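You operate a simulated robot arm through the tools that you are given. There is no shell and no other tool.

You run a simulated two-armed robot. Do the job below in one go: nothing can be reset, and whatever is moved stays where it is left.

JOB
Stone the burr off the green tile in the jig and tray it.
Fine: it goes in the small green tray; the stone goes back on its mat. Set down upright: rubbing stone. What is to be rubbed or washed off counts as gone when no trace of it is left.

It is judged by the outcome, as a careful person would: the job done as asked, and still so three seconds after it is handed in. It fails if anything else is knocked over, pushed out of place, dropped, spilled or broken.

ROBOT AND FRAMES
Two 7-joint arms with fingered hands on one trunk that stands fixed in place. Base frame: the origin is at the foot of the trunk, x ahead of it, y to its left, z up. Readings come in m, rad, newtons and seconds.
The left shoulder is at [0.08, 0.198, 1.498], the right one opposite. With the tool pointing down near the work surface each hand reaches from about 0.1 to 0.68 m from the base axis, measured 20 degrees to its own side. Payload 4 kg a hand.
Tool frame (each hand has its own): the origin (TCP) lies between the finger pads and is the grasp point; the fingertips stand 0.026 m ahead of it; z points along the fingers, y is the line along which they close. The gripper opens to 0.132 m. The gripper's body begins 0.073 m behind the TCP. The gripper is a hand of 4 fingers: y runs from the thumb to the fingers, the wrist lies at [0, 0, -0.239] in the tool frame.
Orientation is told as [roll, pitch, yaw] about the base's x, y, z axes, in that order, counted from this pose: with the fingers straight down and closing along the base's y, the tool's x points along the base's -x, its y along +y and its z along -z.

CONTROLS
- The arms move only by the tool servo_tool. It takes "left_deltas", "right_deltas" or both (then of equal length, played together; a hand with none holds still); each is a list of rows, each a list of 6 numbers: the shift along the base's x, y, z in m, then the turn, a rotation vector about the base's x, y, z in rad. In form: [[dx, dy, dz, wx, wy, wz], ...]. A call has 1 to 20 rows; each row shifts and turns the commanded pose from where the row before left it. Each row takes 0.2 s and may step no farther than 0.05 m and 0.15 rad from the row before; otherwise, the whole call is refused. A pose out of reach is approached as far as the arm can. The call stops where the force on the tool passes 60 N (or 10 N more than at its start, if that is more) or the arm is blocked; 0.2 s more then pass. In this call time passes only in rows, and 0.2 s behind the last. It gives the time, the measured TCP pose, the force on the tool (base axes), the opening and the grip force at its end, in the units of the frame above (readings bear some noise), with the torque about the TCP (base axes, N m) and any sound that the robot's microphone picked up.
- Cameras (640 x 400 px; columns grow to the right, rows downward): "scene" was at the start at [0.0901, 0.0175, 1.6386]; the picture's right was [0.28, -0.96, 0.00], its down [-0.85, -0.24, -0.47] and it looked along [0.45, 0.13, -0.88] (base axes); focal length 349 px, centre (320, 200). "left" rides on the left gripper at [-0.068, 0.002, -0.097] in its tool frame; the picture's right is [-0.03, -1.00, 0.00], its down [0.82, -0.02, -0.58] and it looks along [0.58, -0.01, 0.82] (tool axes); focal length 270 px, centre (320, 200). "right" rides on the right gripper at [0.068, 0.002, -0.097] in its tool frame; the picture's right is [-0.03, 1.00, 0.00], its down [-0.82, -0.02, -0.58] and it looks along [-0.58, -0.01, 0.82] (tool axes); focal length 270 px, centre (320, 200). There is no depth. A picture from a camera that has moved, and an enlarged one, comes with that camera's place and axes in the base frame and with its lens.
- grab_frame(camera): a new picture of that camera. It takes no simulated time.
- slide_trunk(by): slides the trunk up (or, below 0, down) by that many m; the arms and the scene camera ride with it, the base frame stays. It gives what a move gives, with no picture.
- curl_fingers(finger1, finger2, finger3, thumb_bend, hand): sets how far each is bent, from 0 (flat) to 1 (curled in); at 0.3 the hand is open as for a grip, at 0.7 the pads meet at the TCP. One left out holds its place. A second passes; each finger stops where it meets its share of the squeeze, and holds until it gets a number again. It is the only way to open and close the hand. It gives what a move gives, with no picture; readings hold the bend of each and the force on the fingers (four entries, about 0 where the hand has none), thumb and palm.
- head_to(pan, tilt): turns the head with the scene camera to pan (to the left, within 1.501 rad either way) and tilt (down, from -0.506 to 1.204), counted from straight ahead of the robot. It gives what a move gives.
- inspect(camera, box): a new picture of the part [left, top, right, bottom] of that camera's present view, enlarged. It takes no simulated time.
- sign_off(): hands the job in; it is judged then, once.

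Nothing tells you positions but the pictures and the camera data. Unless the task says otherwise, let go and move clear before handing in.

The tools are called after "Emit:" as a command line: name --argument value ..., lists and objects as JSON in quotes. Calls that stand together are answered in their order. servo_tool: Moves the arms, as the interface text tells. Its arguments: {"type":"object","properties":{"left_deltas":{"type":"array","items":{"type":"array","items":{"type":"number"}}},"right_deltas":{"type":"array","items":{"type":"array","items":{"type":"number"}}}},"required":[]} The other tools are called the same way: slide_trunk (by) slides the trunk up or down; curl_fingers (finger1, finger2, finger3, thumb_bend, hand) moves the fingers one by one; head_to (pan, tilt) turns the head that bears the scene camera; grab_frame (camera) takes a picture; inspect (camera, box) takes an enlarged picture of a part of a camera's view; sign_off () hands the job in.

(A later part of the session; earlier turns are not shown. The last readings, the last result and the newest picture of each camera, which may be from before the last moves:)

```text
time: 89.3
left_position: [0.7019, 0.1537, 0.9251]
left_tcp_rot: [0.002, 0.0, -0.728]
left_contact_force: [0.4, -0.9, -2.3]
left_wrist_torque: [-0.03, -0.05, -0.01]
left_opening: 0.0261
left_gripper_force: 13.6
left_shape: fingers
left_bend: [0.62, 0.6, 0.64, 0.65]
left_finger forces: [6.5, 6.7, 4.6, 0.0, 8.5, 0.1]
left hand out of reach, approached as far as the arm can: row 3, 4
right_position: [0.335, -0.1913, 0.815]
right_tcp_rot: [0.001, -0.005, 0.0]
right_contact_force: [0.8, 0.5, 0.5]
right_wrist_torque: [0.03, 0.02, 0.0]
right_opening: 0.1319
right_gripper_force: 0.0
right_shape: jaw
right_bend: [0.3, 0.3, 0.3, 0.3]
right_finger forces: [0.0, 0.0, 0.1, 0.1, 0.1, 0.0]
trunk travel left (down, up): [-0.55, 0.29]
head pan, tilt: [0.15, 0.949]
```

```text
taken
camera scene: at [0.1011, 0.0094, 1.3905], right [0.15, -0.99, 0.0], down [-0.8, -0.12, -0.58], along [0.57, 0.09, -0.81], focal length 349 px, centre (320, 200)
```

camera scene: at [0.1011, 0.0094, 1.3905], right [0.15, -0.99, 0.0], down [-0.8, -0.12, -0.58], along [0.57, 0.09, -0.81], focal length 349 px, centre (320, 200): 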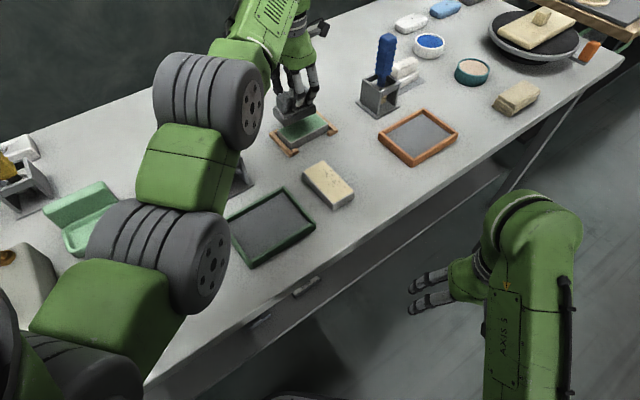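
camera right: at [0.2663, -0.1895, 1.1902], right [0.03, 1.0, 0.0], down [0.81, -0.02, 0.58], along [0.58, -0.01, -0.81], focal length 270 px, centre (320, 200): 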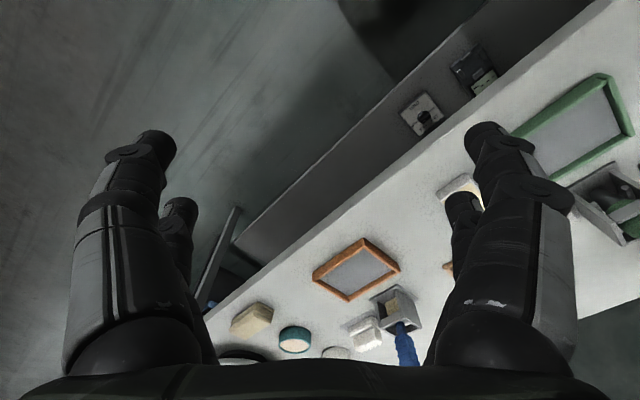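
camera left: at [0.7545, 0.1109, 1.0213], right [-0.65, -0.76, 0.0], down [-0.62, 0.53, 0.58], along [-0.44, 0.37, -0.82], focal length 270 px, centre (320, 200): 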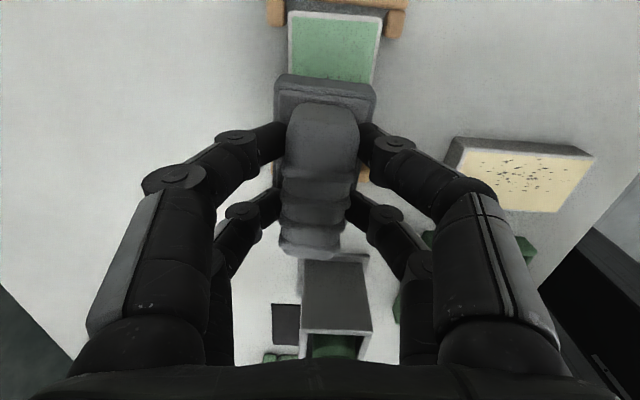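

The wrist limit shows up again at this height, with a harmless outward drift of about 1 cm. I'll raise the trunk slightly so the forearm slopes down more, then settle over the tile lower down.

Emit:
slide_trunk --by 0.045

Emit:
servo_tool --left_deltas '[[0, 0, -0.02, 0, 0, 0], [0, 0, -0.02, 0, 0, 0], [0, 0, -0.01, 0, 0, -0.02], [0, 0, 0, 0, 0, -0.03]]'

Emit:
grab_frame --camera "left"

Emit:
inspect --camera "scene" --box '[250, 60, 370, 170]'

```text
time: 90.2
left_position: [0.7015, 0.1556, 0.9701]
left_tcp_rot: [0.002, -0.001, -0.726]
left_contact_force: [0.3, -0.1, -2.8]
left_wrist_torque: [-0.01, 0.01, -0.01]
left_opening: 0.026
left_gripper_force: 13.3
left_shape: fingers
left_bend: [0.62, 0.6, 0.64, 0.65]
left_finger forces: [6.5, 6.6, 4.6, 0.0, 8.4, 0.0]
right_position: [0.3347, -0.1908, 0.8611]
right_tcp_rot: [0.0, -0.005, 0.001]
right_contact_force: [0.3, 0.5, 0.5]
right_wrist_torque: [-0.01, -0.05, 0.02]
right_opening: 0.1319
right_gripper_force: 0.0
right_shape: jaw
right_bend: [0.3, 0.3, 0.3, 0.3]
right_finger forces: [0.0, 0.1, 0.1, 0.0, 0.0, 0.1]
trunk travel left (down, up): [-0.595, 0.245]
head pan, tilt: [0.15, 0.949]
```

```text
time: 91.2
left_position: [0.7005, 0.1554, 0.9209]
left_tcp_rot: [0.002, -0.003, -0.776]
left_contact_force: [0.7, -0.8, -1.5]
left_wrist_torque: [0.0, 0.02, -0.02]
left_opening: 0.0264
left_gripper_force: 13.2
left_shape: fingers
left_bend: [0.62, 0.6, 0.64, 0.65]
left_finger forces: [6.5, 6.4, 4.6, 0.0, 8.4, 0.1]
right_position: [0.3346, -0.1903, 0.8609]
right_tcp_rot: [-0.001, -0.006, 0.001]
right_contact_force: [0.0, 0.1, -0.2]
right_wrist_torque: [0.0, 0.0, 0.0]
right_opening: 0.1318
right_gripper_force: 0.1
right_shape: jaw
right_bend: [0.3, 0.3, 0.3, 0.3]
right_finger forces: [0.0, 0.1, 0.0, 0.1, 0.0, 0.1]
trunk travel left (down, up): [-0.595, 0.245]
head pan, tilt: [0.15, 0.949]
```

```text
taken
camera left: at [0.7517, 0.1095, 1.0169], right [-0.68, -0.73, 0.0], down [-0.6, 0.56, 0.58], along [-0.42, 0.39, -0.82], focal length 270 px, centre (320, 200)
```

left: 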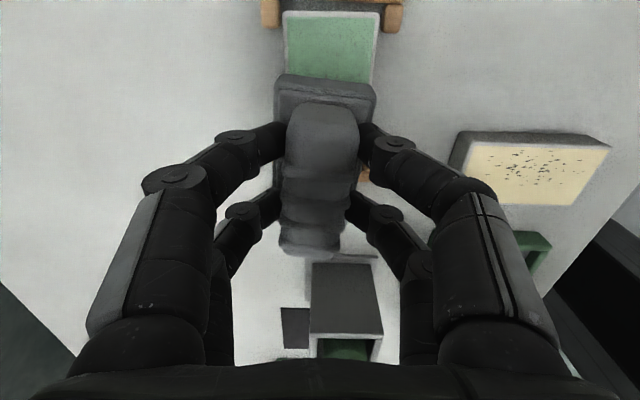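

```text
3.64 times, centred on (310, 115) of scene
camera zoom: at [0.1005, 0.0107, 1.4356], right [0.15, -0.99, 0.0], down [-0.8, -0.12, -0.58], along [0.58, 0.09, -0.81], focal length 1268 px, centre (356, 509)
```

zoom: 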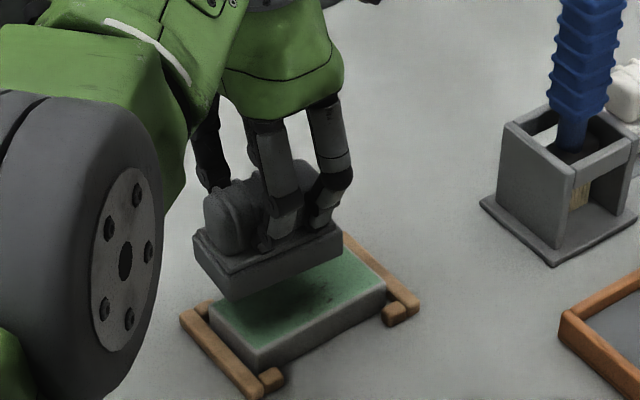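

The stone is aligned above the tile with its base ready to rub. I'll centre it over the tile and come down close.

Emit:
servo_tool --left_deltas '[[0.0035, -0.0077, 0, 0, 0, 0], [0.0035, -0.0077, 0, 0, 0, 0], [0, 0, -0.012, 0, 0, 0], [0, 0, -0.01, 0, 0, 0]]'

Emit:
servo_tool --left_deltas '[[0, 0, -0.003, 0, 0, 0], [0, 0, -0.002, 0, 0, 0]]'

Emit:
grab_frame --camera "left"

Emit:
inspect --camera "scene" --box '[260, 80, 360, 170]'

```text
time: 92.2
left_position: [0.7087, 0.14, 0.8988]
left_tcp_rot: [0.001, -0.001, -0.778]
left_contact_force: [-0.5, -0.4, -2.2]
left_wrist_torque: [0.0, 0.03, 0.0]
left_opening: 0.026
left_gripper_force: 12.5
left_shape: fingers
left_bend: [0.62, 0.6, 0.64, 0.65]
left_finger forces: [6.7, 6.4, 4.7, 0.0, 8.4, 0.0]
right_position: [0.335, -0.1907, 0.8603]
right_tcp_rot: [0.0, -0.004, 0.0]
right_contact_force: [0.2, -0.5, -0.1]
right_wrist_torque: [0.01, -0.01, 0.01]
right_opening: 0.132
right_gripper_force: 0.3
right_shape: jaw
right_bend: [0.3, 0.3, 0.3, 0.3]
right_finger forces: [0.0, 0.1, 0.1, 0.1, 0.1, 0.0]
trunk travel left (down, up): [-0.595, 0.245]
head pan, tilt: [0.15, 0.949]
```

```text
time: 92.8
left_position: [0.7086, 0.1398, 0.8932]
left_tcp_rot: [-0.001, 0.001, -0.778]
left_contact_force: [-0.1, -0.9, -3.4]
left_wrist_torque: [0.02, 0.0, 0.0]
left_opening: 0.026
left_gripper_force: 13.0
left_shape: fingers
left_bend: [0.62, 0.6, 0.64, 0.65]
left_finger forces: [6.6, 6.4, 4.5, 0.0, 8.4, 0.0]
right_position: [0.3353, -0.1924, 0.8609]
right_tcp_rot: [0.0, -0.005, 0.002]
right_contact_force: [0.8, 0.3, -1.1]
right_wrist_torque: [0.01, -0.02, 0.01]
right_opening: 0.1317
right_gripper_force: 0.0
right_shape: jaw
right_bend: [0.3, 0.3, 0.3, 0.3]
right_finger forces: [0.0, 0.1, 0.1, 0.0, 0.0, 0.0]
trunk travel left (down, up): [-0.595, 0.245]
head pan, tilt: [0.15, 0.949]
```

```text
taken
camera left: at [0.759, 0.0943, 0.9898], right [-0.68, -0.73, 0.0], down [-0.6, 0.56, 0.58], along [-0.42, 0.39, -0.82], focal length 270 px, centre (320, 200)
```

left: 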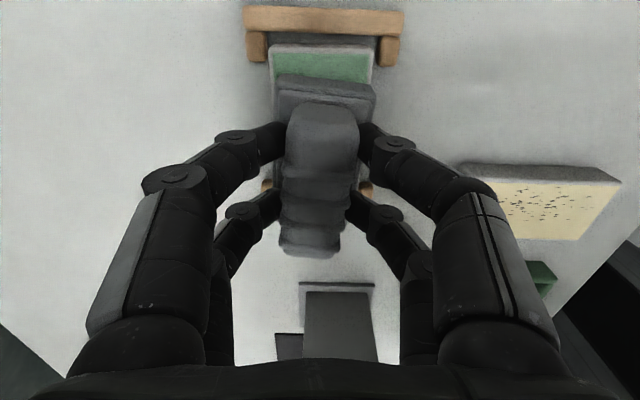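

```text
4.44 times, centred on (310, 125) of scene
camera zoom: at [0.1008, 0.0107, 1.4356], right [0.15, -0.99, 0.0], down [-0.8, -0.12, -0.58], along [0.58, 0.09, -0.81], focal length 1549 px, centre (364, 533)
```

zoom: 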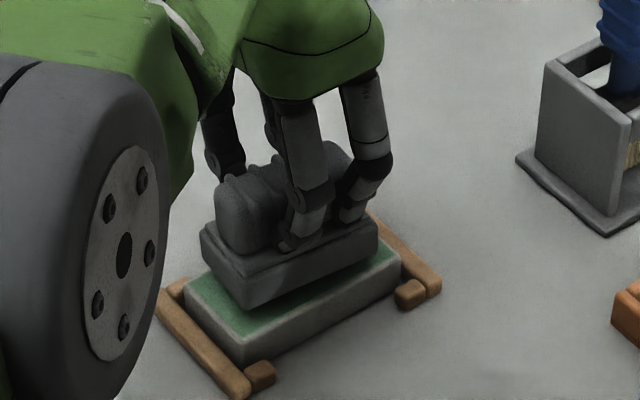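

Emit:
servo_tool --left_deltas '[[0, 0, -0.002, 0, 0, 0], [0, 0, -0.002, 0, 0, 0]]'

Emit:
servo_tool --left_deltas '[[0, 0, -0.002, 0, 0, 0]]'

```text
time: 93.4
left_position: [0.7085, 0.1404, 0.8889]
left_tcp_rot: [0.0, -0.001, -0.776]
left_contact_force: [-0.4, 0.3, -1.3]
left_wrist_torque: [-0.03, 0.02, 0.02]
left_opening: 0.0258
left_gripper_force: 12.9
left_shape: fingers
left_bend: [0.62, 0.6, 0.64, 0.65]
left_finger forces: [6.6, 6.6, 4.7, 0.1, 8.3, 0.0]
right_position: [0.3352, -0.1906, 0.8605]
right_tcp_rot: [0.0, -0.006, 0.0]
right_contact_force: [0.5, 0.6, -0.3]
right_wrist_torque: [-0.02, 0.01, 0.03]
right_opening: 0.1318
right_gripper_force: 0.0
right_shape: jaw
right_bend: [0.3, 0.3, 0.3, 0.3]
right_finger forces: [0.1, 0.1, 0.0, 0.0, 0.0, 0.0]
trunk travel left (down, up): [-0.595, 0.245]
head pan, tilt: [0.15, 0.949]
```

```text
time: 93.8
left_position: [0.7084, 0.1395, 0.8873]
left_tcp_rot: [-0.001, -0.004, -0.777]
left_contact_force: [-0.3, 0.6, -2.1]
left_wrist_torque: [-0.01, 0.01, 0.02]
left_opening: 0.026
left_gripper_force: 12.7
left_shape: fingers
left_bend: [0.62, 0.6, 0.64, 0.65]
left_finger forces: [6.6, 6.5, 4.5, 0.1, 8.4, 0.0]
right_position: [0.3356, -0.1913, 0.8611]
right_tcp_rot: [-0.001, -0.005, -0.001]
right_contact_force: [-0.4, -0.5, -0.3]
right_wrist_torque: [-0.01, -0.02, -0.01]
right_opening: 0.132
right_gripper_force: 0.0
right_shape: jaw
right_bend: [0.3, 0.3, 0.3, 0.3]
right_finger forces: [0.0, 0.1, 0.0, 0.1, 0.0, 0.0]
trunk travel left (down, up): [-0.595, 0.245]
head pan, tilt: [0.15, 0.949]
```

Not touching yet. I'll continue in small steps until the force rises.

Emit:
servo_tool --left_deltas '[[0, 0, -0.002, 0, 0, 0]]'

Emit:
servo_tool --left_deltas '[[0, 0, -0.002, 0, 0, 0]]'

Emit:
inspect --camera "scene" --box '[260, 80, 360, 170]'

```text
time: 94.2
left_position: [0.7083, 0.1415, 0.885]
left_tcp_rot: [0.001, 0.0, -0.776]
left_contact_force: [0.4, 0.5, -2.4]
left_wrist_torque: [-0.03, 0.04, 0.03]
left_opening: 0.0261
left_gripper_force: 13.1
left_shape: fingers
left_bend: [0.62, 0.6, 0.64, 0.65]
left_finger forces: [6.6, 6.5, 4.6, 0.0, 8.4, 0.0]
right_position: [0.3344, -0.1917, 0.8608]
right_tcp_rot: [-0.001, -0.005, 0.001]
right_contact_force: [-0.4, -0.2, 0.5]
right_wrist_torque: [0.02, 0.01, -0.01]
right_opening: 0.132
right_gripper_force: 0.0
right_shape: jaw
right_bend: [0.3, 0.3, 0.3, 0.3]
right_finger forces: [0.0, 0.0, 0.0, 0.0, 0.0, 0.0]
trunk travel left (down, up): [-0.595, 0.245]
head pan, tilt: [0.15, 0.949]
```

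```text
time: 94.6
left_position: [0.708, 0.1393, 0.8835]
left_tcp_rot: [0.0, -0.002, -0.776]
left_contact_force: [0.5, -0.2, 0.1]
left_wrist_torque: [0.07, -0.02, 0.03]
left_opening: 0.0259
left_gripper_force: 13.8
left_shape: fingers
left_bend: [0.63, 0.61, 0.64, 0.65]
left_finger forces: [6.7, 7.2, 5.2, 0.0, 8.6, 0.0]
right_position: [0.3347, -0.192, 0.8619]
right_tcp_rot: [0.0, -0.006, 0.0]
right_contact_force: [-0.4, -0.4, 0.5]
right_wrist_torque: [0.01, 0.0, -0.01]
right_opening: 0.132
right_gripper_force: 0.2
right_shape: jaw
right_bend: [0.3, 0.3, 0.3, 0.3]
right_finger forces: [0.0, 0.0, 0.0, 0.0, 0.0, 0.1]
trunk travel left (down, up): [-0.595, 0.245]
head pan, tilt: [0.15, 0.949]
```

```text
4.44 times, centred on (310, 125) of scene
camera zoom: at [0.0998, 0.0105, 1.4357], right [0.15, -0.99, 0.0], down [-0.8, -0.12, -0.58], along [0.58, 0.09, -0.81], focal length 1549 px, centre (364, 533)
```

zoom: 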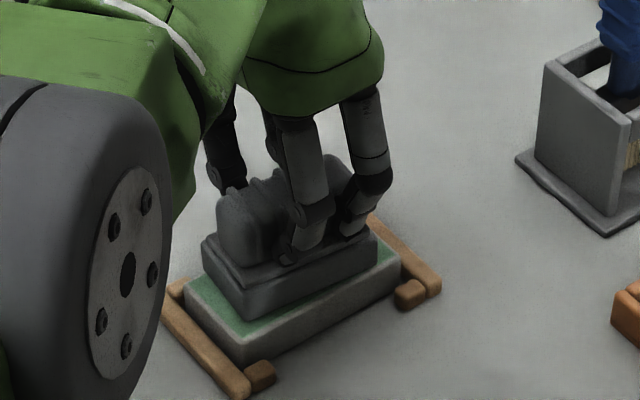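

Contact at z≈0.8835. I'll press lightly and start rubbing with short strokes along the tile, shifting toward the speckled side, and check the forces as I go.

Emit:
servo_tool --left_deltas '[[0, 0, -0.002, 0, 0, 0], [0.0043, -0.0042, 0, 0, 0, 0], [-0.005, 0.0049, 0, 0, 0, 0], [-0.005, 0.0049, 0, 0, 0, 0], [-0.005, 0.0049, 0, 0, 0, 0]]'

Emit:
inspect --camera "scene" --box '[260, 80, 360, 170]'

Emit:
grab_frame --camera "left"

```text
time: 95.8
left_position: [0.697, 0.1506, 0.8826]
left_tcp_rot: [0.002, -0.002, -0.778]
left_contact_force: [3.1, -2.5, 10.6]
left_wrist_torque: [-0.02, -0.12, -0.06]
left_opening: 0.0262
left_gripper_force: 15.9
left_shape: fingers
left_bend: [0.63, 0.62, 0.65, 0.66]
left_finger forces: [7.5, 8.1, 6.1, 0.1, 9.6, 0.1]
right_position: [0.334, -0.192, 0.8613]
right_tcp_rot: [0.001, -0.008, 0.001]
right_contact_force: [0.4, 0.3, 0.0]
right_wrist_torque: [0.03, 0.01, -0.01]
right_opening: 0.1321
right_gripper_force: 0.2
right_shape: jaw
right_bend: [0.3, 0.3, 0.3, 0.3]
right_finger forces: [0.0, 0.0, 0.1, 0.0, 0.1, 0.1]
trunk travel left (down, up): [-0.595, 0.245]
head pan, tilt: [0.15, 0.949]
```

```text
4.44 times, centred on (310, 125) of scene
camera zoom: at [0.0988, 0.0097, 1.4358], right [0.15, -0.99, 0.0], down [-0.8, -0.12, -0.58], along [0.58, 0.09, -0.81], focal length 1549 px, centre (364, 533)
```

zoom: 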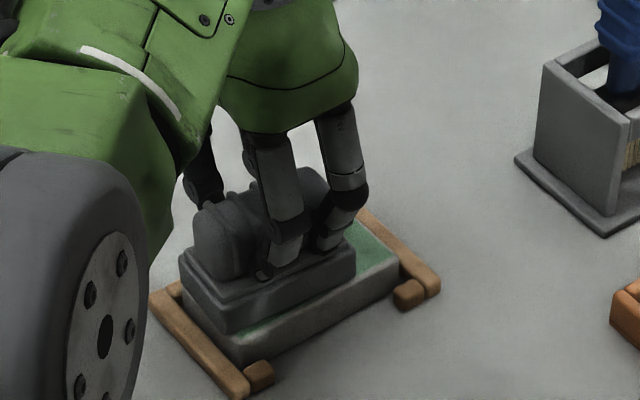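

```text
taken
camera left: at [0.747, 0.1039, 0.9797], right [-0.68, -0.73, 0.0], down [-0.6, 0.56, 0.58], along [-0.42, 0.39, -0.82], focal length 270 px, centre (320, 200)
```

left: 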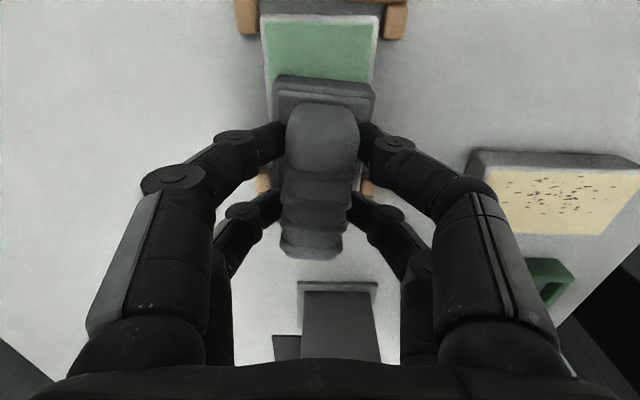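

Good contact, about 13 N normal and 4 N of friction, with the tile held by the jig. I'll continue with a full set of strokes covering the whole top.

Emit:
servo_tool --left_deltas '[[-0.0042, -0.0043, 0, 0, 0, 0], [0.005, -0.0049, 0, 0, 0, 0], [0.005, -0.0049, 0, 0, 0, 0], [0.005, -0.0049, 0, 0, 0, 0], [-0.0042, -0.0043, 0, 0, 0, 0], [-0.005, 0.0049, 0, 0, 0, 0], [-0.005, 0.0049, 0, 0, 0, 0], [-0.005, 0.0049, 0, 0, 0, 0], [0.0042, 0.0043, 0, 0, 0, 0], [0.0042, 0.0043, 0, 0, 0, 0], [0.0042, 0.0043, 0, 0, 0, 0], [0.005, -0.0049, 0, 0, 0, 0], [0.005, -0.0049, 0, 0, 0, 0], [-0.005, 0.0049, 0, 0, 0, 0], [-0.005, 0.0049, 0, 0, 0, 0], [-0.0042, -0.0043, 0, 0, 0, 0], [0.005, -0.0049, 0, 0, 0, 0], [0.005, -0.0049, 0, 0, 0, 0], [0.005, -0.0049, 0, 0, 0, 0], [-0.0042, -0.0043, 0, 0, 0, 0]]'

Emit:
inspect --camera "scene" --box '[260, 80, 360, 170]'

Emit:
grab_frame --camera "left"

```text
time: 100.0
left_position: [0.7072, 0.1299, 0.8823]
left_tcp_rot: [0.004, -0.001, -0.777]
left_contact_force: [2.2, 2.6, 6.8]
left_wrist_torque: [0.11, -0.12, -0.02]
left_opening: 0.0256
left_gripper_force: 15.0
left_shape: fingers
left_bend: [0.63, 0.62, 0.65, 0.66]
left_finger forces: [8.2, 8.7, 5.0, 0.0, 8.0, 0.0]
right_position: [0.3337, -0.1903, 0.8627]
right_tcp_rot: [0.0, -0.006, 0.0]
right_contact_force: [-0.1, 0.3, -0.1]
right_wrist_torque: [0.0, -0.02, 0.02]
right_opening: 0.1319
right_gripper_force: 0.1
right_shape: jaw
right_bend: [0.3, 0.3, 0.3, 0.3]
right_finger forces: [0.0, 0.1, 0.0, 0.0, 0.0, 0.0]
trunk travel left (down, up): [-0.595, 0.245]
head pan, tilt: [0.15, 0.949]
```

```text
4.44 times, centred on (310, 125) of scene
camera zoom: at [0.0996, 0.011, 1.4357], right [0.15, -0.99, 0.0], down [-0.8, -0.12, -0.58], along [0.58, 0.09, -0.81], focal length 1549 px, centre (364, 533)
```

zoom: 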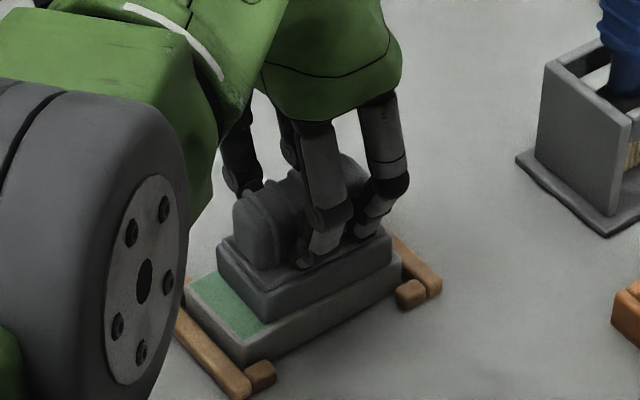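

```text
taken
camera left: at [0.7588, 0.0858, 0.9792], right [-0.68, -0.73, 0.0], down [-0.6, 0.56, 0.58], along [-0.42, 0.39, -0.82], focal length 270 px, centre (320, 200)
```

left: 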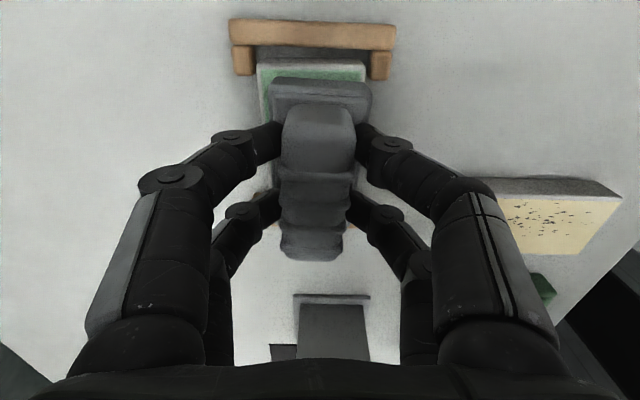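

Forces are steady. I'll do one more full set of strokes, then lift the stone off to inspect.

Emit:
servo_tool --left_deltas '[[-0.005, 0.0049, 0, 0, 0, 0], [-0.005, 0.0049, 0, 0, 0, 0], [-0.005, 0.0049, 0, 0, 0, 0], [-0.0042, -0.0043, 0, 0, 0, 0], [0.005, -0.0049, 0, 0, 0, 0], [0.005, -0.0049, 0, 0, 0, 0], [0.005, -0.0049, 0, 0, 0, 0], [0.0042, 0.0043, 0, 0, 0, 0], [0.0042, 0.0043, 0, 0, 0, 0], [-0.005, 0.0049, 0, 0, 0, 0], [-0.005, 0.0049, 0, 0, 0, 0], [-0.005, 0.0049, 0, 0, 0, 0], [-0.0042, -0.0043, 0, 0, 0, 0], [0.005, -0.0049, 0, 0, 0, 0], [0.005, -0.0049, 0, 0, 0, 0], [0.005, -0.0049, 0, 0, 0, 0], [-0.005, 0.0049, 0, 0, 0, 0], [-0.005, 0.0049, 0, 0, 0, 0]]'

Emit:
servo_tool --left_deltas '[[0, 0, 0.01, 0, 0, 0], [0, 0, 0.015, 0, 0, 0], [-0.005, 0.01, 0.01, 0, 0, 0], [-0.01, 0.02, 0.01, 0, 0, 0], [-0.01, 0.02, 0, 0, 0, 0]]'

Emit:
grab_frame --camera "left"

Emit:
inspect --camera "scene" --box '[260, 80, 360, 170]'

```text
time: 103.8
left_position: [0.6975, 0.1403, 0.8824]
left_tcp_rot: [0.001, 0.0, -0.779]
left_contact_force: [1.3, -2.8, 6.9]
left_wrist_torque: [-0.09, -0.08, -0.05]
left_opening: 0.0257
left_gripper_force: 14.9
left_shape: fingers
left_bend: [0.63, 0.62, 0.65, 0.66]
left_finger forces: [7.2, 7.4, 5.9, 0.1, 9.4, 0.0]
right_position: [0.3336, -0.1918, 0.8618]
right_tcp_rot: [-0.001, -0.007, 0.001]
right_contact_force: [0.2, 0.5, 0.4]
right_wrist_torque: [0.0, -0.02, 0.0]
right_opening: 0.1317
right_gripper_force: 0.1
right_shape: jaw
right_bend: [0.3, 0.3, 0.3, 0.3]
right_finger forces: [0.0, 0.1, 0.0, 0.1, 0.1, 0.0]
trunk travel left (down, up): [-0.595, 0.245]
head pan, tilt: [0.15, 0.949]
```

```text
time: 105.0
left_position: [0.6971, 0.1745, 0.9093]
left_tcp_rot: [0.001, 0.0, -0.771]
left_contact_force: [-0.3, -0.2, -1.8]
left_wrist_torque: [0.01, -0.01, -0.04]
left_opening: 0.026
left_gripper_force: 13.5
left_shape: fingers
left_bend: [0.63, 0.62, 0.64, 0.66]
left_finger forces: [6.7, 6.9, 5.3, 0.0, 8.3, 0.0]
left hand out of reach, approached as far as the arm can: row 4, 5
right_position: [0.3351, -0.1906, 0.8606]
right_tcp_rot: [0.0, -0.006, 0.0]
right_contact_force: [-0.1, -0.8, -0.4]
right_wrist_torque: [-0.02, -0.03, 0.01]
right_opening: 0.1321
right_gripper_force: 0.1
right_shape: jaw
right_bend: [0.3, 0.3, 0.3, 0.3]
right_finger forces: [0.0, 0.0, 0.1, 0.0, 0.0, 0.0]
trunk travel left (down, up): [-0.595, 0.245]
head pan, tilt: [0.15, 0.949]
```

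```text
taken
camera left: at [0.7481, 0.1288, 1.0067], right [-0.68, -0.73, 0.0], down [-0.6, 0.55, 0.58], along [-0.42, 0.39, -0.82], focal length 270 px, centre (320, 200)
```

left: 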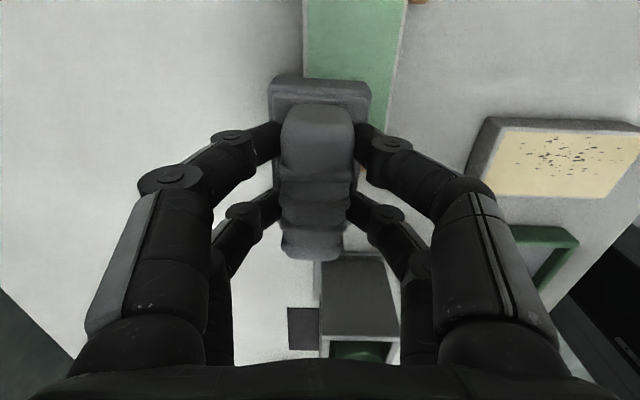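

```text
4.44 times, centred on (310, 125) of scene
camera zoom: at [0.1011, 0.0111, 1.4355], right [0.15, -0.99, 0.0], down [-0.8, -0.12, -0.58], along [0.57, 0.09, -0.81], focal length 1549 px, centre (364, 533)
```

zoom: 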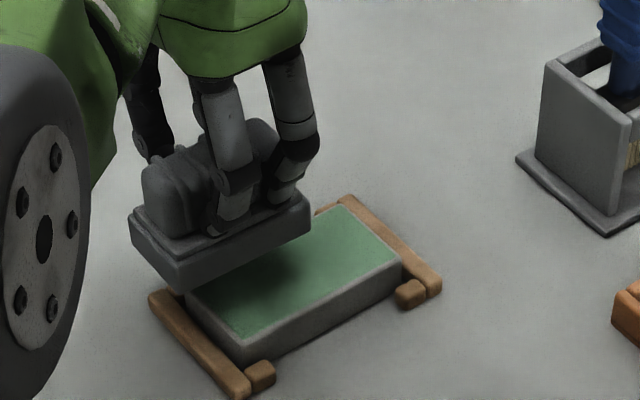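

The tile face looks clean. I'll zoom in hard for any remaining trace.

Emit:
inspect --camera "scene" --box '[295, 120, 355, 165]'

Emit:
inspect --camera "left" --box '[290, 0, 420, 130]'

```text
8.89 times, centred on (325, 142) of scene
camera zoom: at [0.1011, 0.0111, 1.4355], right [0.15, -0.99, 0.0], down [-0.8, -0.12, -0.58], along [0.57, 0.09, -0.81], focal length 3098 px, centre (276, 711)
```

zoom: 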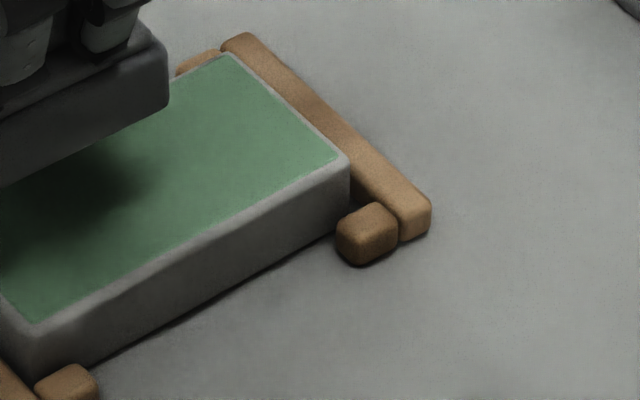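

```text
3.08 times, centred on (355, 65) of left
camera zoom: at [0.7481, 0.1288, 1.0067], right [-0.68, -0.73, 0.0], down [-0.6, 0.55, 0.58], along [-0.42, 0.39, -0.82], focal length 832 px, centre (212, 615)
```

zoom: 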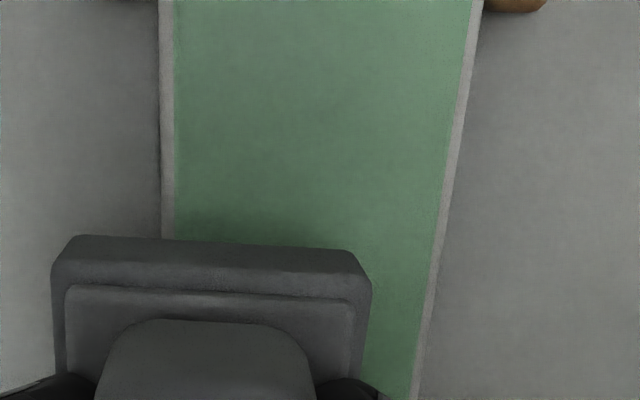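

All visible area is clean; the stone still hides the left end, which I'll check once it's away. I'll retrace the safe route back with the stone.

Emit:
servo_tool --left_deltas '[[0, 0.005, 0.004, 0, 0, 0.1], [-0.006, 0.02, 0.004, 0, 0, 0.1], [-0.009, 0.025, 0.004, 0, 0, 0.1], [-0.01, 0.025, 0.004, 0, 0, 0.1], [-0.01, 0.025, 0.004, 0, 0, 0.1]]'

Emit:
inspect --camera "scene" --box '[265, 100, 365, 170]'

Emit:
grab_frame --camera "left"

```text
time: 106.2
left_position: [0.662, 0.2746, 0.9308]
left_tcp_rot: [0.001, -0.001, -0.273]
left_contact_force: [-0.2, 0.5, -2.1]
left_wrist_torque: [0.01, -0.02, 0.0]
left_opening: 0.0259
left_gripper_force: 13.5
left_shape: fingers
left_bend: [0.63, 0.62, 0.64, 0.66]
left_finger forces: [6.7, 6.8, 5.2, 0.0, 8.2, 0.0]
right_position: [0.3347, -0.1917, 0.8623]
right_tcp_rot: [0.0, -0.005, 0.001]
right_contact_force: [0.9, -0.4, -0.3]
right_wrist_torque: [0.02, 0.02, -0.01]
right_opening: 0.132
right_gripper_force: 0.2
right_shape: jaw
right_bend: [0.3, 0.3, 0.3, 0.3]
right_finger forces: [0.0, 0.0, 0.0, 0.0, 0.0, 0.0]
trunk travel left (down, up): [-0.595, 0.245]
head pan, tilt: [0.15, 0.949]
```

```text
5.71 times, centred on (315, 135) of scene
camera zoom: at [0.1001, 0.012, 1.4356], right [0.15, -0.99, 0.0], down [-0.8, -0.12, -0.58], along [0.58, 0.09, -0.81], focal length 1992 px, centre (349, 571)
```

zoom: 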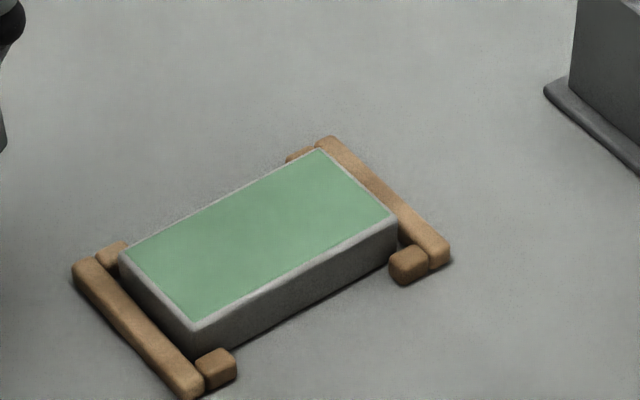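

```text
taken
camera left: at [0.7285, 0.2586, 1.0276], right [-0.25, -0.97, 0.0], down [-0.79, 0.2, 0.58], along [-0.56, 0.14, -0.82], focal length 270 px, centre (320, 200)
```

left: 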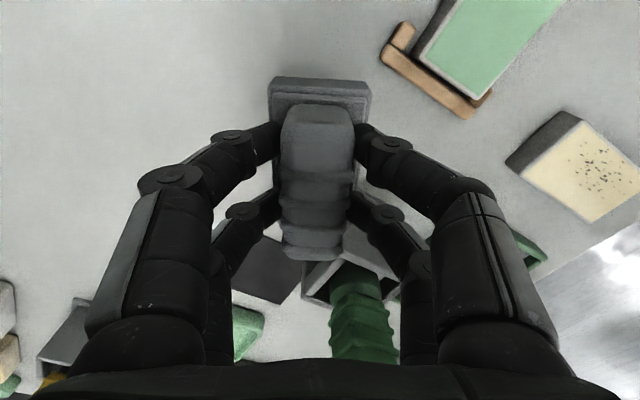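

Emit:
inspect --camera "scene" --box '[282, 124, 312, 160]'

Emit:
inspect --camera "scene" --box '[305, 122, 338, 148]'

```text
11.11 times, centred on (297, 142) of scene
camera zoom: at [0.1001, 0.012, 1.4356], right [0.15, -0.99, 0.0], down [-0.8, -0.12, -0.58], along [0.58, 0.09, -0.81], focal length 3873 px, centre (576, 844)
```

zoom: 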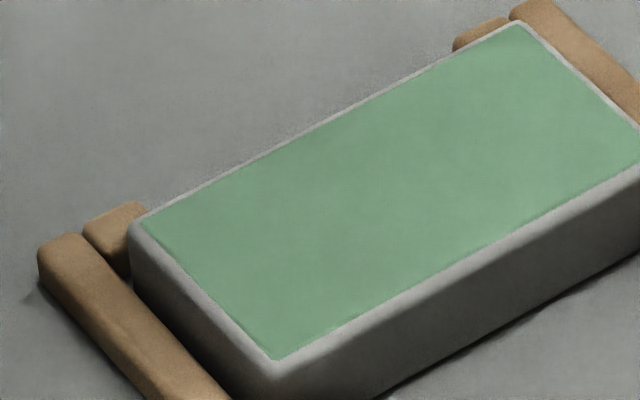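

```text
15.38 times, centred on (322, 135) of scene
camera zoom: at [0.1001, 0.012, 1.4356], right [0.15, -0.99, 0.0], down [-0.8, -0.12, -0.58], along [0.58, 0.09, -0.81], focal length 5362 px, centre (297, 1200)
```

zoom: 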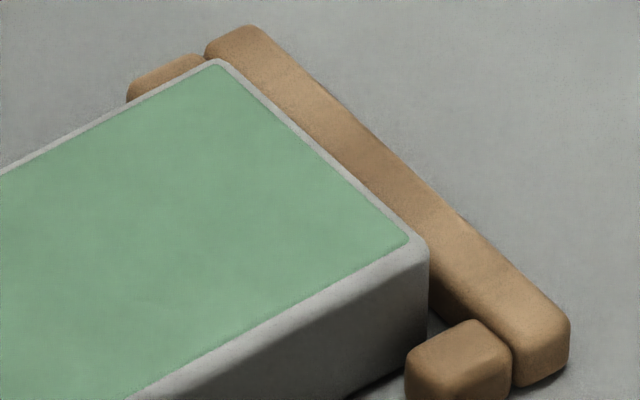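

Spotless across the whole face. Now the stone goes back: retracing around the brush, raising the trunk in stages.

Emit:
servo_tool --left_deltas '[[-0.0105, 0.028, 0.003, 0, 0, 0.09], [-0.0105, 0.028, 0.003, 0, 0, 0.09], [-0.0105, 0.027, 0.003, 0, 0, 0.09]]'

Emit:
slide_trunk --by 0.08

Emit:
servo_tool --left_deltas '[[-0.01, 0.015, -0.025, 0, 0, 0], [-0.01, 0.015, -0.025, 0, 0, 0]]'

Emit:
slide_trunk --by 0.08

Emit:
servo_tool --left_deltas '[[-0.01, 0.015, -0.025, 0, 0, 0], [-0.01, 0.015, -0.025, 0, 0, 0]]'

Emit:
slide_trunk --by 0.085

Emit:
servo_tool --left_deltas '[[-0.005, 0.005, -0.03, 0, 0, 0], [-0.005, 0.005, -0.03, 0, 0, 0]]'

```text
time: 107.0
left_position: [0.6302, 0.356, 0.9405]
left_tcp_rot: [-0.001, 0.0, -0.006]
left_contact_force: [1.2, -0.1, -2.4]
left_wrist_torque: [-0.04, -0.01, -0.01]
left_opening: 0.0263
left_gripper_force: 13.3
left_shape: fingers
left_bend: [0.63, 0.62, 0.64, 0.66]
left_finger forces: [6.6, 6.8, 5.3, 0.0, 8.2, 0.1]
right_position: [0.3351, -0.1911, 0.8617]
right_tcp_rot: [0.001, -0.005, 0.001]
right_contact_force: [0.5, 1.3, 0.0]
right_wrist_torque: [-0.01, -0.01, 0.04]
right_opening: 0.132
right_gripper_force: 0.1
right_shape: jaw
right_bend: [0.3, 0.3, 0.3, 0.3]
right_finger forces: [0.1, 0.0, 0.0, 0.1, 0.0, 0.0]
trunk travel left (down, up): [-0.595, 0.245]
head pan, tilt: [0.15, 0.949]
```

```text
time: 108.2
left_position: [0.6297, 0.3551, 1.0197]
left_tcp_rot: [0.0, 0.0, -0.006]
left_contact_force: [0.1, 0.1, -2.9]
left_wrist_torque: [-0.04, -0.05, -0.03]
left_opening: 0.0261
left_gripper_force: 13.9
left_shape: fingers
left_bend: [0.63, 0.62, 0.64, 0.66]
left_finger forces: [6.6, 6.8, 5.3, 0.1, 8.2, 0.0]
right_position: [0.3344, -0.1909, 0.9416]
right_tcp_rot: [0.002, -0.005, 0.0]
right_contact_force: [0.5, 0.2, -0.2]
right_wrist_torque: [0.01, 0.02, 0.01]
right_opening: 0.1317
right_gripper_force: 0.1
right_shape: jaw
right_bend: [0.3, 0.3, 0.3, 0.3]
right_finger forces: [0.0, 0.0, 0.0, 0.0, 0.0, 0.0]
trunk travel left (down, up): [-0.675, 0.165]
head pan, tilt: [0.15, 0.949]
```

```text
time: 108.8
left_position: [0.6097, 0.3869, 0.9702]
left_tcp_rot: [0.001, 0.0, -0.007]
left_contact_force: [0.7, 0.8, -1.2]
left_wrist_torque: [0.0, 0.0, -0.02]
left_opening: 0.0262
left_gripper_force: 13.6
left_shape: fingers
left_bend: [0.63, 0.62, 0.64, 0.66]
left_finger forces: [6.7, 6.9, 5.3, 0.0, 8.2, 0.0]
right_position: [0.335, -0.1904, 0.9412]
right_tcp_rot: [-0.002, -0.005, 0.0]
right_contact_force: [0.1, 1.5, 1.1]
right_wrist_torque: [0.02, 0.01, -0.01]
right_opening: 0.132
right_gripper_force: 0.0
right_shape: jaw
right_bend: [0.3, 0.3, 0.3, 0.3]
right_finger forces: [0.1, 0.0, 0.1, 0.1, 0.0, 0.0]
trunk travel left (down, up): [-0.675, 0.165]
head pan, tilt: [0.15, 0.949]
```

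```text
time: 109.9
left_position: [0.6099, 0.3876, 1.0492]
left_tcp_rot: [0.001, 0.001, -0.005]
left_contact_force: [-0.7, 0.6, -2.5]
left_wrist_torque: [-0.01, -0.04, -0.01]
left_opening: 0.0259
left_gripper_force: 13.1
left_shape: fingers
left_bend: [0.63, 0.62, 0.64, 0.66]
left_finger forces: [6.7, 6.8, 5.2, 0.0, 8.2, 0.0]
right_position: [0.3346, -0.1907, 1.02]
right_tcp_rot: [0.001, -0.004, 0.002]
right_contact_force: [-0.8, -0.2, 0.8]
right_wrist_torque: [0.0, 0.0, 0.01]
right_opening: 0.1318
right_gripper_force: 0.1
right_shape: jaw
right_bend: [0.3, 0.3, 0.3, 0.3]
right_finger forces: [0.1, 0.0, 0.0, 0.1, 0.0, 0.1]
trunk travel left (down, up): [-0.755, 0.085]
head pan, tilt: [0.15, 0.949]
```

```text
time: 110.5
left_position: [0.5886, 0.4167, 0.9998]
left_tcp_rot: [-0.001, -0.001, -0.006]
left_contact_force: [0.0, -0.2, -2.3]
left_wrist_torque: [-0.03, -0.03, -0.02]
left_opening: 0.026
left_gripper_force: 13.9
left_shape: fingers
left_bend: [0.63, 0.62, 0.64, 0.66]
left_finger forces: [6.7, 6.8, 5.3, 0.1, 8.1, 0.1]
right_position: [0.335, -0.19, 1.0222]
right_tcp_rot: [-0.002, -0.006, 0.001]
right_contact_force: [0.3, 0.1, -0.4]
right_wrist_torque: [-0.04, -0.03, 0.0]
right_opening: 0.1318
right_gripper_force: 0.1
right_shape: jaw
right_bend: [0.3, 0.3, 0.3, 0.3]
right_finger forces: [0.1, 0.1, 0.1, 0.0, 0.0, 0.0]
trunk travel left (down, up): [-0.755, 0.085]
head pan, tilt: [0.15, 0.949]
```

```text
time: 111.7
left_position: [0.5881, 0.4165, 1.0838]
left_tcp_rot: [0.0, -0.001, -0.006]
left_contact_force: [-0.2, 0.1, -2.3]
left_wrist_torque: [0.02, -0.01, -0.01]
left_opening: 0.0259
left_gripper_force: 13.5
left_shape: fingers
left_bend: [0.63, 0.62, 0.64, 0.66]
left_finger forces: [6.7, 6.7, 5.4, 0.1, 8.1, 0.1]
right_position: [0.3351, -0.1914, 1.1061]
right_tcp_rot: [-0.001, -0.005, 0.0]
right_contact_force: [0.8, -0.3, 0.0]
right_wrist_torque: [-0.02, 0.02, 0.04]
right_opening: 0.1318
right_gripper_force: 0.1
right_shape: jaw
right_bend: [0.3, 0.3, 0.3, 0.3]
right_finger forces: [0.0, 0.0, 0.1, 0.1, 0.1, 0.0]
trunk travel left (down, up): [-0.84, 0.0]
head pan, tilt: [0.15, 0.949]
```

```text
time: 112.3
left_position: [0.5802, 0.4269, 1.0226]
left_tcp_rot: [0.001, -0.001, -0.008]
left_contact_force: [-0.2, 0.2, -1.8]
left_wrist_torque: [-0.02, 0.02, -0.03]
left_opening: 0.0261
left_gripper_force: 13.4
left_shape: fingers
left_bend: [0.63, 0.62, 0.64, 0.66]
left_finger forces: [6.7, 6.8, 5.5, 0.0, 8.1, 0.0]
right_position: [0.3346, -0.1897, 1.1061]
right_tcp_rot: [-0.003, -0.004, 0.001]
right_contact_force: [-0.5, -0.7, -0.4]
right_wrist_torque: [0.02, 0.0, 0.0]
right_opening: 0.1319
right_gripper_force: 0.0
right_shape: jaw
right_bend: [0.3, 0.3, 0.3, 0.3]
right_finger forces: [0.0, 0.0, 0.0, 0.0, 0.0, 0.1]
trunk travel left (down, up): [-0.84, 0.0]
head pan, tilt: [0.15, 0.949]
```

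Emit:
servo_tool --left_deltas '[[-0.033, -0.012, -0.006, 0, 0, 0], [-0.033, -0.012, -0.006, 0, 0, 0], [-0.033, -0.012, -0.006, 0, 0, 0], [-0.001, -0.002, -0.027, 0, 0, -0.11], [0, -0.002, -0.028, 0, 0, -0.12], [0, -0.002, -0.028, 0, 0, -0.12], [0, -0.001, -0.025, 0, 0, -0.12]]'

Emit:
grab_frame --camera "left"

Emit:
inspect --camera "scene" --box '[150, 180, 270, 290]'

```text
time: 113.9
left_position: [0.4777, 0.383, 0.8982]
left_tcp_rot: [0.002, -0.002, -0.479]
left_contact_force: [-0.3, 0.4, -2.6]
left_wrist_torque: [0.01, -0.04, 0.02]
left_opening: 0.0262
left_gripper_force: 13.6
left_shape: fingers
left_bend: [0.63, 0.62, 0.64, 0.66]
left_finger forces: [6.7, 6.8, 5.3, 0.1, 8.0, 0.0]
right_position: [0.3345, -0.1916, 1.1063]
right_tcp_rot: [0.0, -0.006, -0.001]
right_contact_force: [-0.4, 0.2, 1.2]
right_wrist_torque: [0.01, 0.01, 0.01]
right_opening: 0.132
right_gripper_force: 0.2
right_shape: jaw
right_bend: [0.3, 0.3, 0.3, 0.3]
right_finger forces: [0.1, 0.0, 0.0, 0.0, 0.1, 0.0]
trunk travel left (down, up): [-0.84, 0.0]
head pan, tilt: [0.15, 0.949]
```

```text
taken
camera left: at [0.5407, 0.3543, 0.9949], right [-0.44, -0.9, 0.0], down [-0.73, 0.36, 0.58], along [-0.52, 0.25, -0.82], focal length 270 px, centre (320, 200)
```

left: 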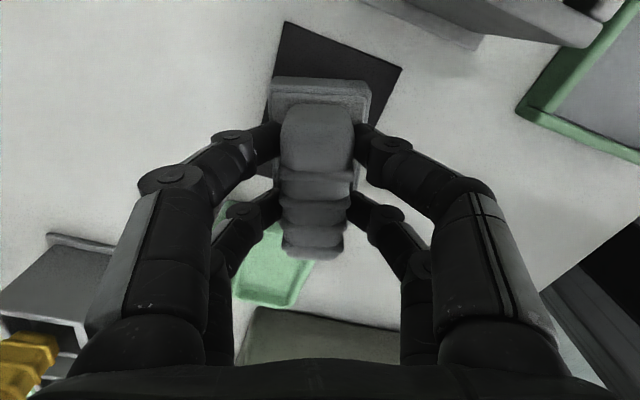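

```text
3.64 times, centred on (210, 235) of scene
camera zoom: at [0.1006, 0.0109, 1.6806], right [0.15, -0.99, 0.0], down [-0.8, -0.12, -0.58], along [0.58, 0.09, -0.81], focal length 1268 px, centre (720, 73)
```

zoom: 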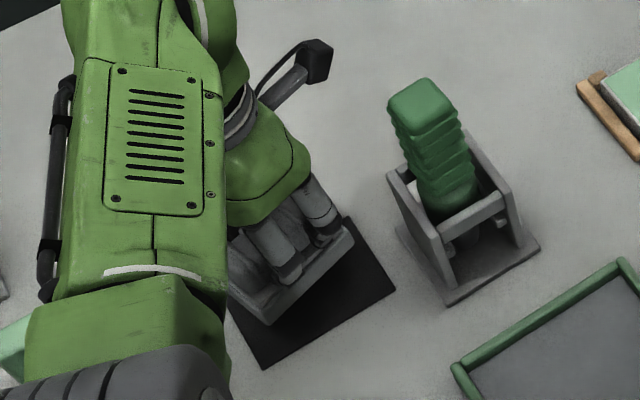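

Over the mat. I'll trim position and yaw to match how the stone was picked up, then lower it gently.

Emit:
servo_tool --left_deltas '[[0.0035, 0.0012, -0.01, 0, 0, -0.03], [0, 0, -0.012, 0, 0, -0.025], [0, 0, -0.008, 0, 0, 0]]'

Emit:
grab_frame --camera "left"

Emit:
inspect --camera "scene" --box '[160, 200, 260, 290]'

```text
time: 114.7
left_position: [0.4827, 0.3845, 0.869]
left_tcp_rot: [0.002, -0.002, -0.531]
left_contact_force: [0.5, 0.1, -1.7]
left_wrist_torque: [-0.04, -0.02, -0.01]
left_opening: 0.0259
left_gripper_force: 13.4
left_shape: fingers
left_bend: [0.63, 0.62, 0.64, 0.66]
left_finger forces: [6.8, 6.7, 5.5, 0.0, 7.9, 0.0]
right_position: [0.3355, -0.1919, 1.1061]
right_tcp_rot: [0.001, -0.006, -0.001]
right_contact_force: [0.3, -0.1, 0.9]
right_wrist_torque: [0.05, 0.01, 0.01]
right_opening: 0.1318
right_gripper_force: 0.1
right_shape: jaw
right_bend: [0.3, 0.3, 0.3, 0.3]
right_finger forces: [0.1, 0.0, 0.0, 0.0, 0.0, 0.1]
trunk travel left (down, up): [-0.84, 0.0]
head pan, tilt: [0.15, 0.949]
```

```text
taken
camera left: at [0.543, 0.3527, 0.9653], right [-0.48, -0.87, 0.0], down [-0.71, 0.4, 0.58], along [-0.5, 0.28, -0.82], focal length 270 px, centre (320, 200)
```

left: 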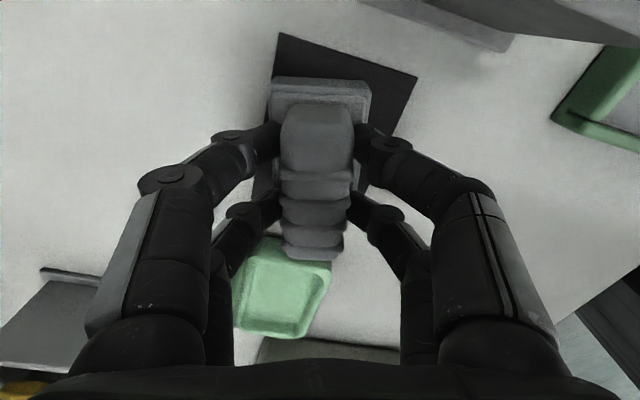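

```text
4.44 times, centred on (210, 245) of scene
camera zoom: at [0.1006, 0.0111, 1.6806], right [0.15, -0.99, 0.0], down [-0.8, -0.12, -0.58], along [0.58, 0.09, -0.81], focal length 1549 px, centre (809, 0)
```

zoom: 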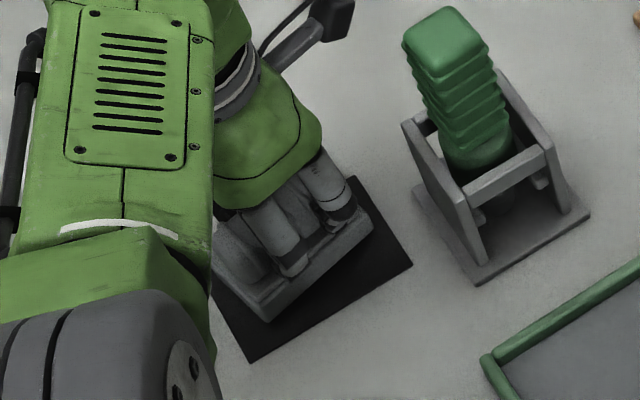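

Emit:
servo_tool --left_deltas '[[-0.003, -0.002, -0.003, 0, 0, -0.008], [0, 0, -0.003, 0, 0, 0]]'

Emit:
servo_tool --left_deltas '[[0, 0, -0.002, 0, 0, 0], [0, 0, -0.002, 0, 0, 0]]'

```text
time: 115.3
left_position: [0.4782, 0.3815, 0.8627]
left_tcp_rot: [0.001, -0.003, -0.54]
left_contact_force: [0.7, -0.4, -1.3]
left_wrist_torque: [0.01, 0.0, 0.01]
left_opening: 0.026
left_gripper_force: 13.8
left_shape: fingers
left_bend: [0.63, 0.62, 0.64, 0.66]
left_finger forces: [6.7, 6.7, 5.4, 0.0, 8.0, 0.1]
right_position: [0.3347, -0.1916, 1.105]
right_tcp_rot: [0.0, -0.006, 0.0]
right_contact_force: [0.1, -0.2, -0.1]
right_wrist_torque: [0.01, -0.02, -0.02]
right_opening: 0.1319
right_gripper_force: 0.1
right_shape: jaw
right_bend: [0.3, 0.3, 0.3, 0.3]
right_finger forces: [0.1, 0.0, 0.0, 0.1, 0.1, 0.0]
trunk travel left (down, up): [-0.84, 0.0]
head pan, tilt: [0.15, 0.949]
```

```text
time: 115.9
left_position: [0.4785, 0.3824, 0.8583]
left_tcp_rot: [0.001, -0.001, -0.538]
left_contact_force: [0.3, -0.1, -1.7]
left_wrist_torque: [0.06, 0.01, -0.02]
left_opening: 0.0258
left_gripper_force: 13.6
left_shape: fingers
left_bend: [0.63, 0.62, 0.64, 0.66]
left_finger forces: [6.7, 6.7, 5.7, 0.1, 7.9, 0.1]
right_position: [0.3353, -0.1924, 1.105]
right_tcp_rot: [-0.002, -0.005, 0.001]
right_contact_force: [0.3, -0.5, 0.6]
right_wrist_torque: [0.0, 0.0, -0.01]
right_opening: 0.1318
right_gripper_force: 0.1
right_shape: jaw
right_bend: [0.3, 0.3, 0.3, 0.3]
right_finger forces: [0.0, 0.1, 0.0, 0.1, 0.1, 0.1]
trunk travel left (down, up): [-0.84, 0.0]
head pan, tilt: [0.15, 0.949]
```

Emit:
servo_tool --left_deltas '[[0, 0, -0.0015, 0, 0, 0]]'

Emit:
servo_tool --left_deltas '[[0, 0, -0.001, 0, 0, 0]]'

Emit:
inspect --camera "scene" --box '[160, 200, 260, 290]'

```text
time: 116.3
left_position: [0.4794, 0.3841, 0.8588]
left_tcp_rot: [0.004, -0.001, -0.54]
left_contact_force: [0.3, -0.8, 3.0]
left_wrist_torque: [0.02, 0.03, -0.02]
left_opening: 0.0258
left_gripper_force: 14.2
left_shape: fingers
left_bend: [0.63, 0.62, 0.64, 0.66]
left_finger forces: [6.9, 7.1, 5.9, 0.0, 8.5, 0.0]
right_position: [0.3342, -0.1914, 1.1057]
right_tcp_rot: [0.0, -0.007, -0.001]
right_contact_force: [0.0, 0.0, 0.0]
right_wrist_torque: [-0.01, 0.05, 0.0]
right_opening: 0.1319
right_gripper_force: 0.0
right_shape: jaw
right_bend: [0.3, 0.3, 0.3, 0.3]
right_finger forces: [0.0, 0.0, 0.1, 0.0, 0.0, 0.0]
trunk travel left (down, up): [-0.84, 0.0]
head pan, tilt: [0.15, 0.949]
```

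```text
time: 116.7
left_position: [0.4789, 0.383, 0.8581]
left_tcp_rot: [0.003, -0.004, -0.538]
left_contact_force: [0.4, -0.3, 7.5]
left_wrist_torque: [0.05, 0.01, 0.02]
left_opening: 0.026
left_gripper_force: 14.2
left_shape: fingers
left_bend: [0.63, 0.62, 0.64, 0.66]
left_finger forces: [7.2, 7.5, 6.0, 0.1, 8.5, 0.0]
right_position: [0.335, -0.1925, 1.1066]
right_tcp_rot: [-0.001, -0.007, 0.001]
right_contact_force: [0.5, 0.3, -0.5]
right_wrist_torque: [0.0, 0.02, 0.02]
right_opening: 0.132
right_gripper_force: 0.0
right_shape: jaw
right_bend: [0.3, 0.3, 0.3, 0.3]
right_finger forces: [0.1, 0.0, 0.1, 0.0, 0.0, 0.0]
trunk travel left (down, up): [-0.84, 0.0]
head pan, tilt: [0.15, 0.949]
```

```text
4.44 times, centred on (210, 245) of scene
camera zoom: at [0.0987, 0.0096, 1.6808], right [0.15, -0.99, 0.0], down [-0.8, -0.12, -0.58], along [0.58, 0.09, -0.81], focal length 1549 px, centre (809, 0)
```

zoom: 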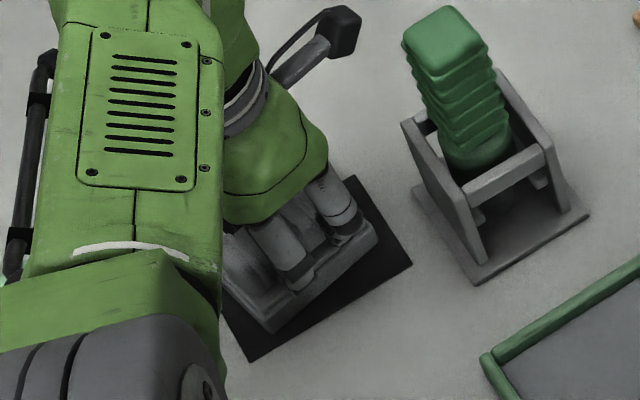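

The stone is resting on its mat. I'll ease the pressure and open the fingers.

Emit:
servo_tool --left_deltas '[[0, 0, 0.0015, 0, 0, 0]]'

Emit:
curl_fingers --hand "left" --finger1 0.48 --finger2 0.48 --finger3 0.48 --thumb_bend 0.48

Emit:
grab_frame --camera "left"

```text
time: 117.1
left_position: [0.4788, 0.3826, 0.8581]
left_tcp_rot: [0.002, -0.003, -0.539]
left_contact_force: [1.5, 0.2, 5.3]
left_wrist_torque: [0.03, -0.05, -0.01]
left_opening: 0.0256
left_gripper_force: 14.3
left_shape: fingers
left_bend: [0.63, 0.62, 0.64, 0.66]
left_finger forces: [7.3, 7.6, 5.8, 0.0, 8.4, 0.1]
right_position: [0.3347, -0.1918, 1.1055]
right_tcp_rot: [0.0, -0.007, 0.0]
right_contact_force: [-0.5, 0.2, 0.3]
right_wrist_torque: [-0.05, -0.05, -0.04]
right_opening: 0.1317
right_gripper_force: 0.1
right_shape: jaw
right_bend: [0.3, 0.3, 0.3, 0.3]
right_finger forces: [0.1, 0.0, 0.0, 0.0, 0.0, 0.0]
trunk travel left (down, up): [-0.84, 0.0]
head pan, tilt: [0.15, 0.949]
```

```text
time: 118.1
left_position: [0.4788, 0.3819, 0.8583]
left_tcp_rot: [0.002, -0.001, -0.538]
left_contact_force: [0.3, 0.1, 0.6]
left_wrist_torque: [0.0, 0.03, 0.03]
left_opening: 0.072
left_gripper_force: 0.0
left_shape: fingers
left_bend: [0.48, 0.48, 0.48, 0.48]
left_finger forces: [0.0, 0.0, 0.0, 0.0, 0.0, 0.0]
right_position: [0.3358, -0.1915, 1.1059]
right_tcp_rot: [0.001, -0.005, 0.0]
right_contact_force: [0.7, 0.3, -0.7]
right_wrist_torque: [-0.01, 0.0, -0.02]
right_opening: 0.132
right_gripper_force: 0.1
right_shape: jaw
right_bend: [0.3, 0.3, 0.3, 0.3]
right_finger forces: [0.0, 0.1, 0.0, 0.0, 0.0, 0.0]
trunk travel left (down, up): [-0.84, 0.0]
head pan, tilt: [0.15, 0.949]
```

```text
taken
camera left: at [0.539, 0.3501, 0.9548], right [-0.49, -0.87, 0.0], down [-0.71, 0.4, 0.58], along [-0.5, 0.28, -0.82], focal length 270 px, centre (320, 200)
```

left: 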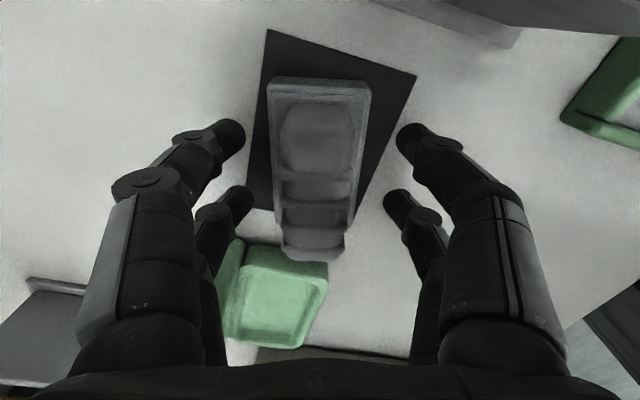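

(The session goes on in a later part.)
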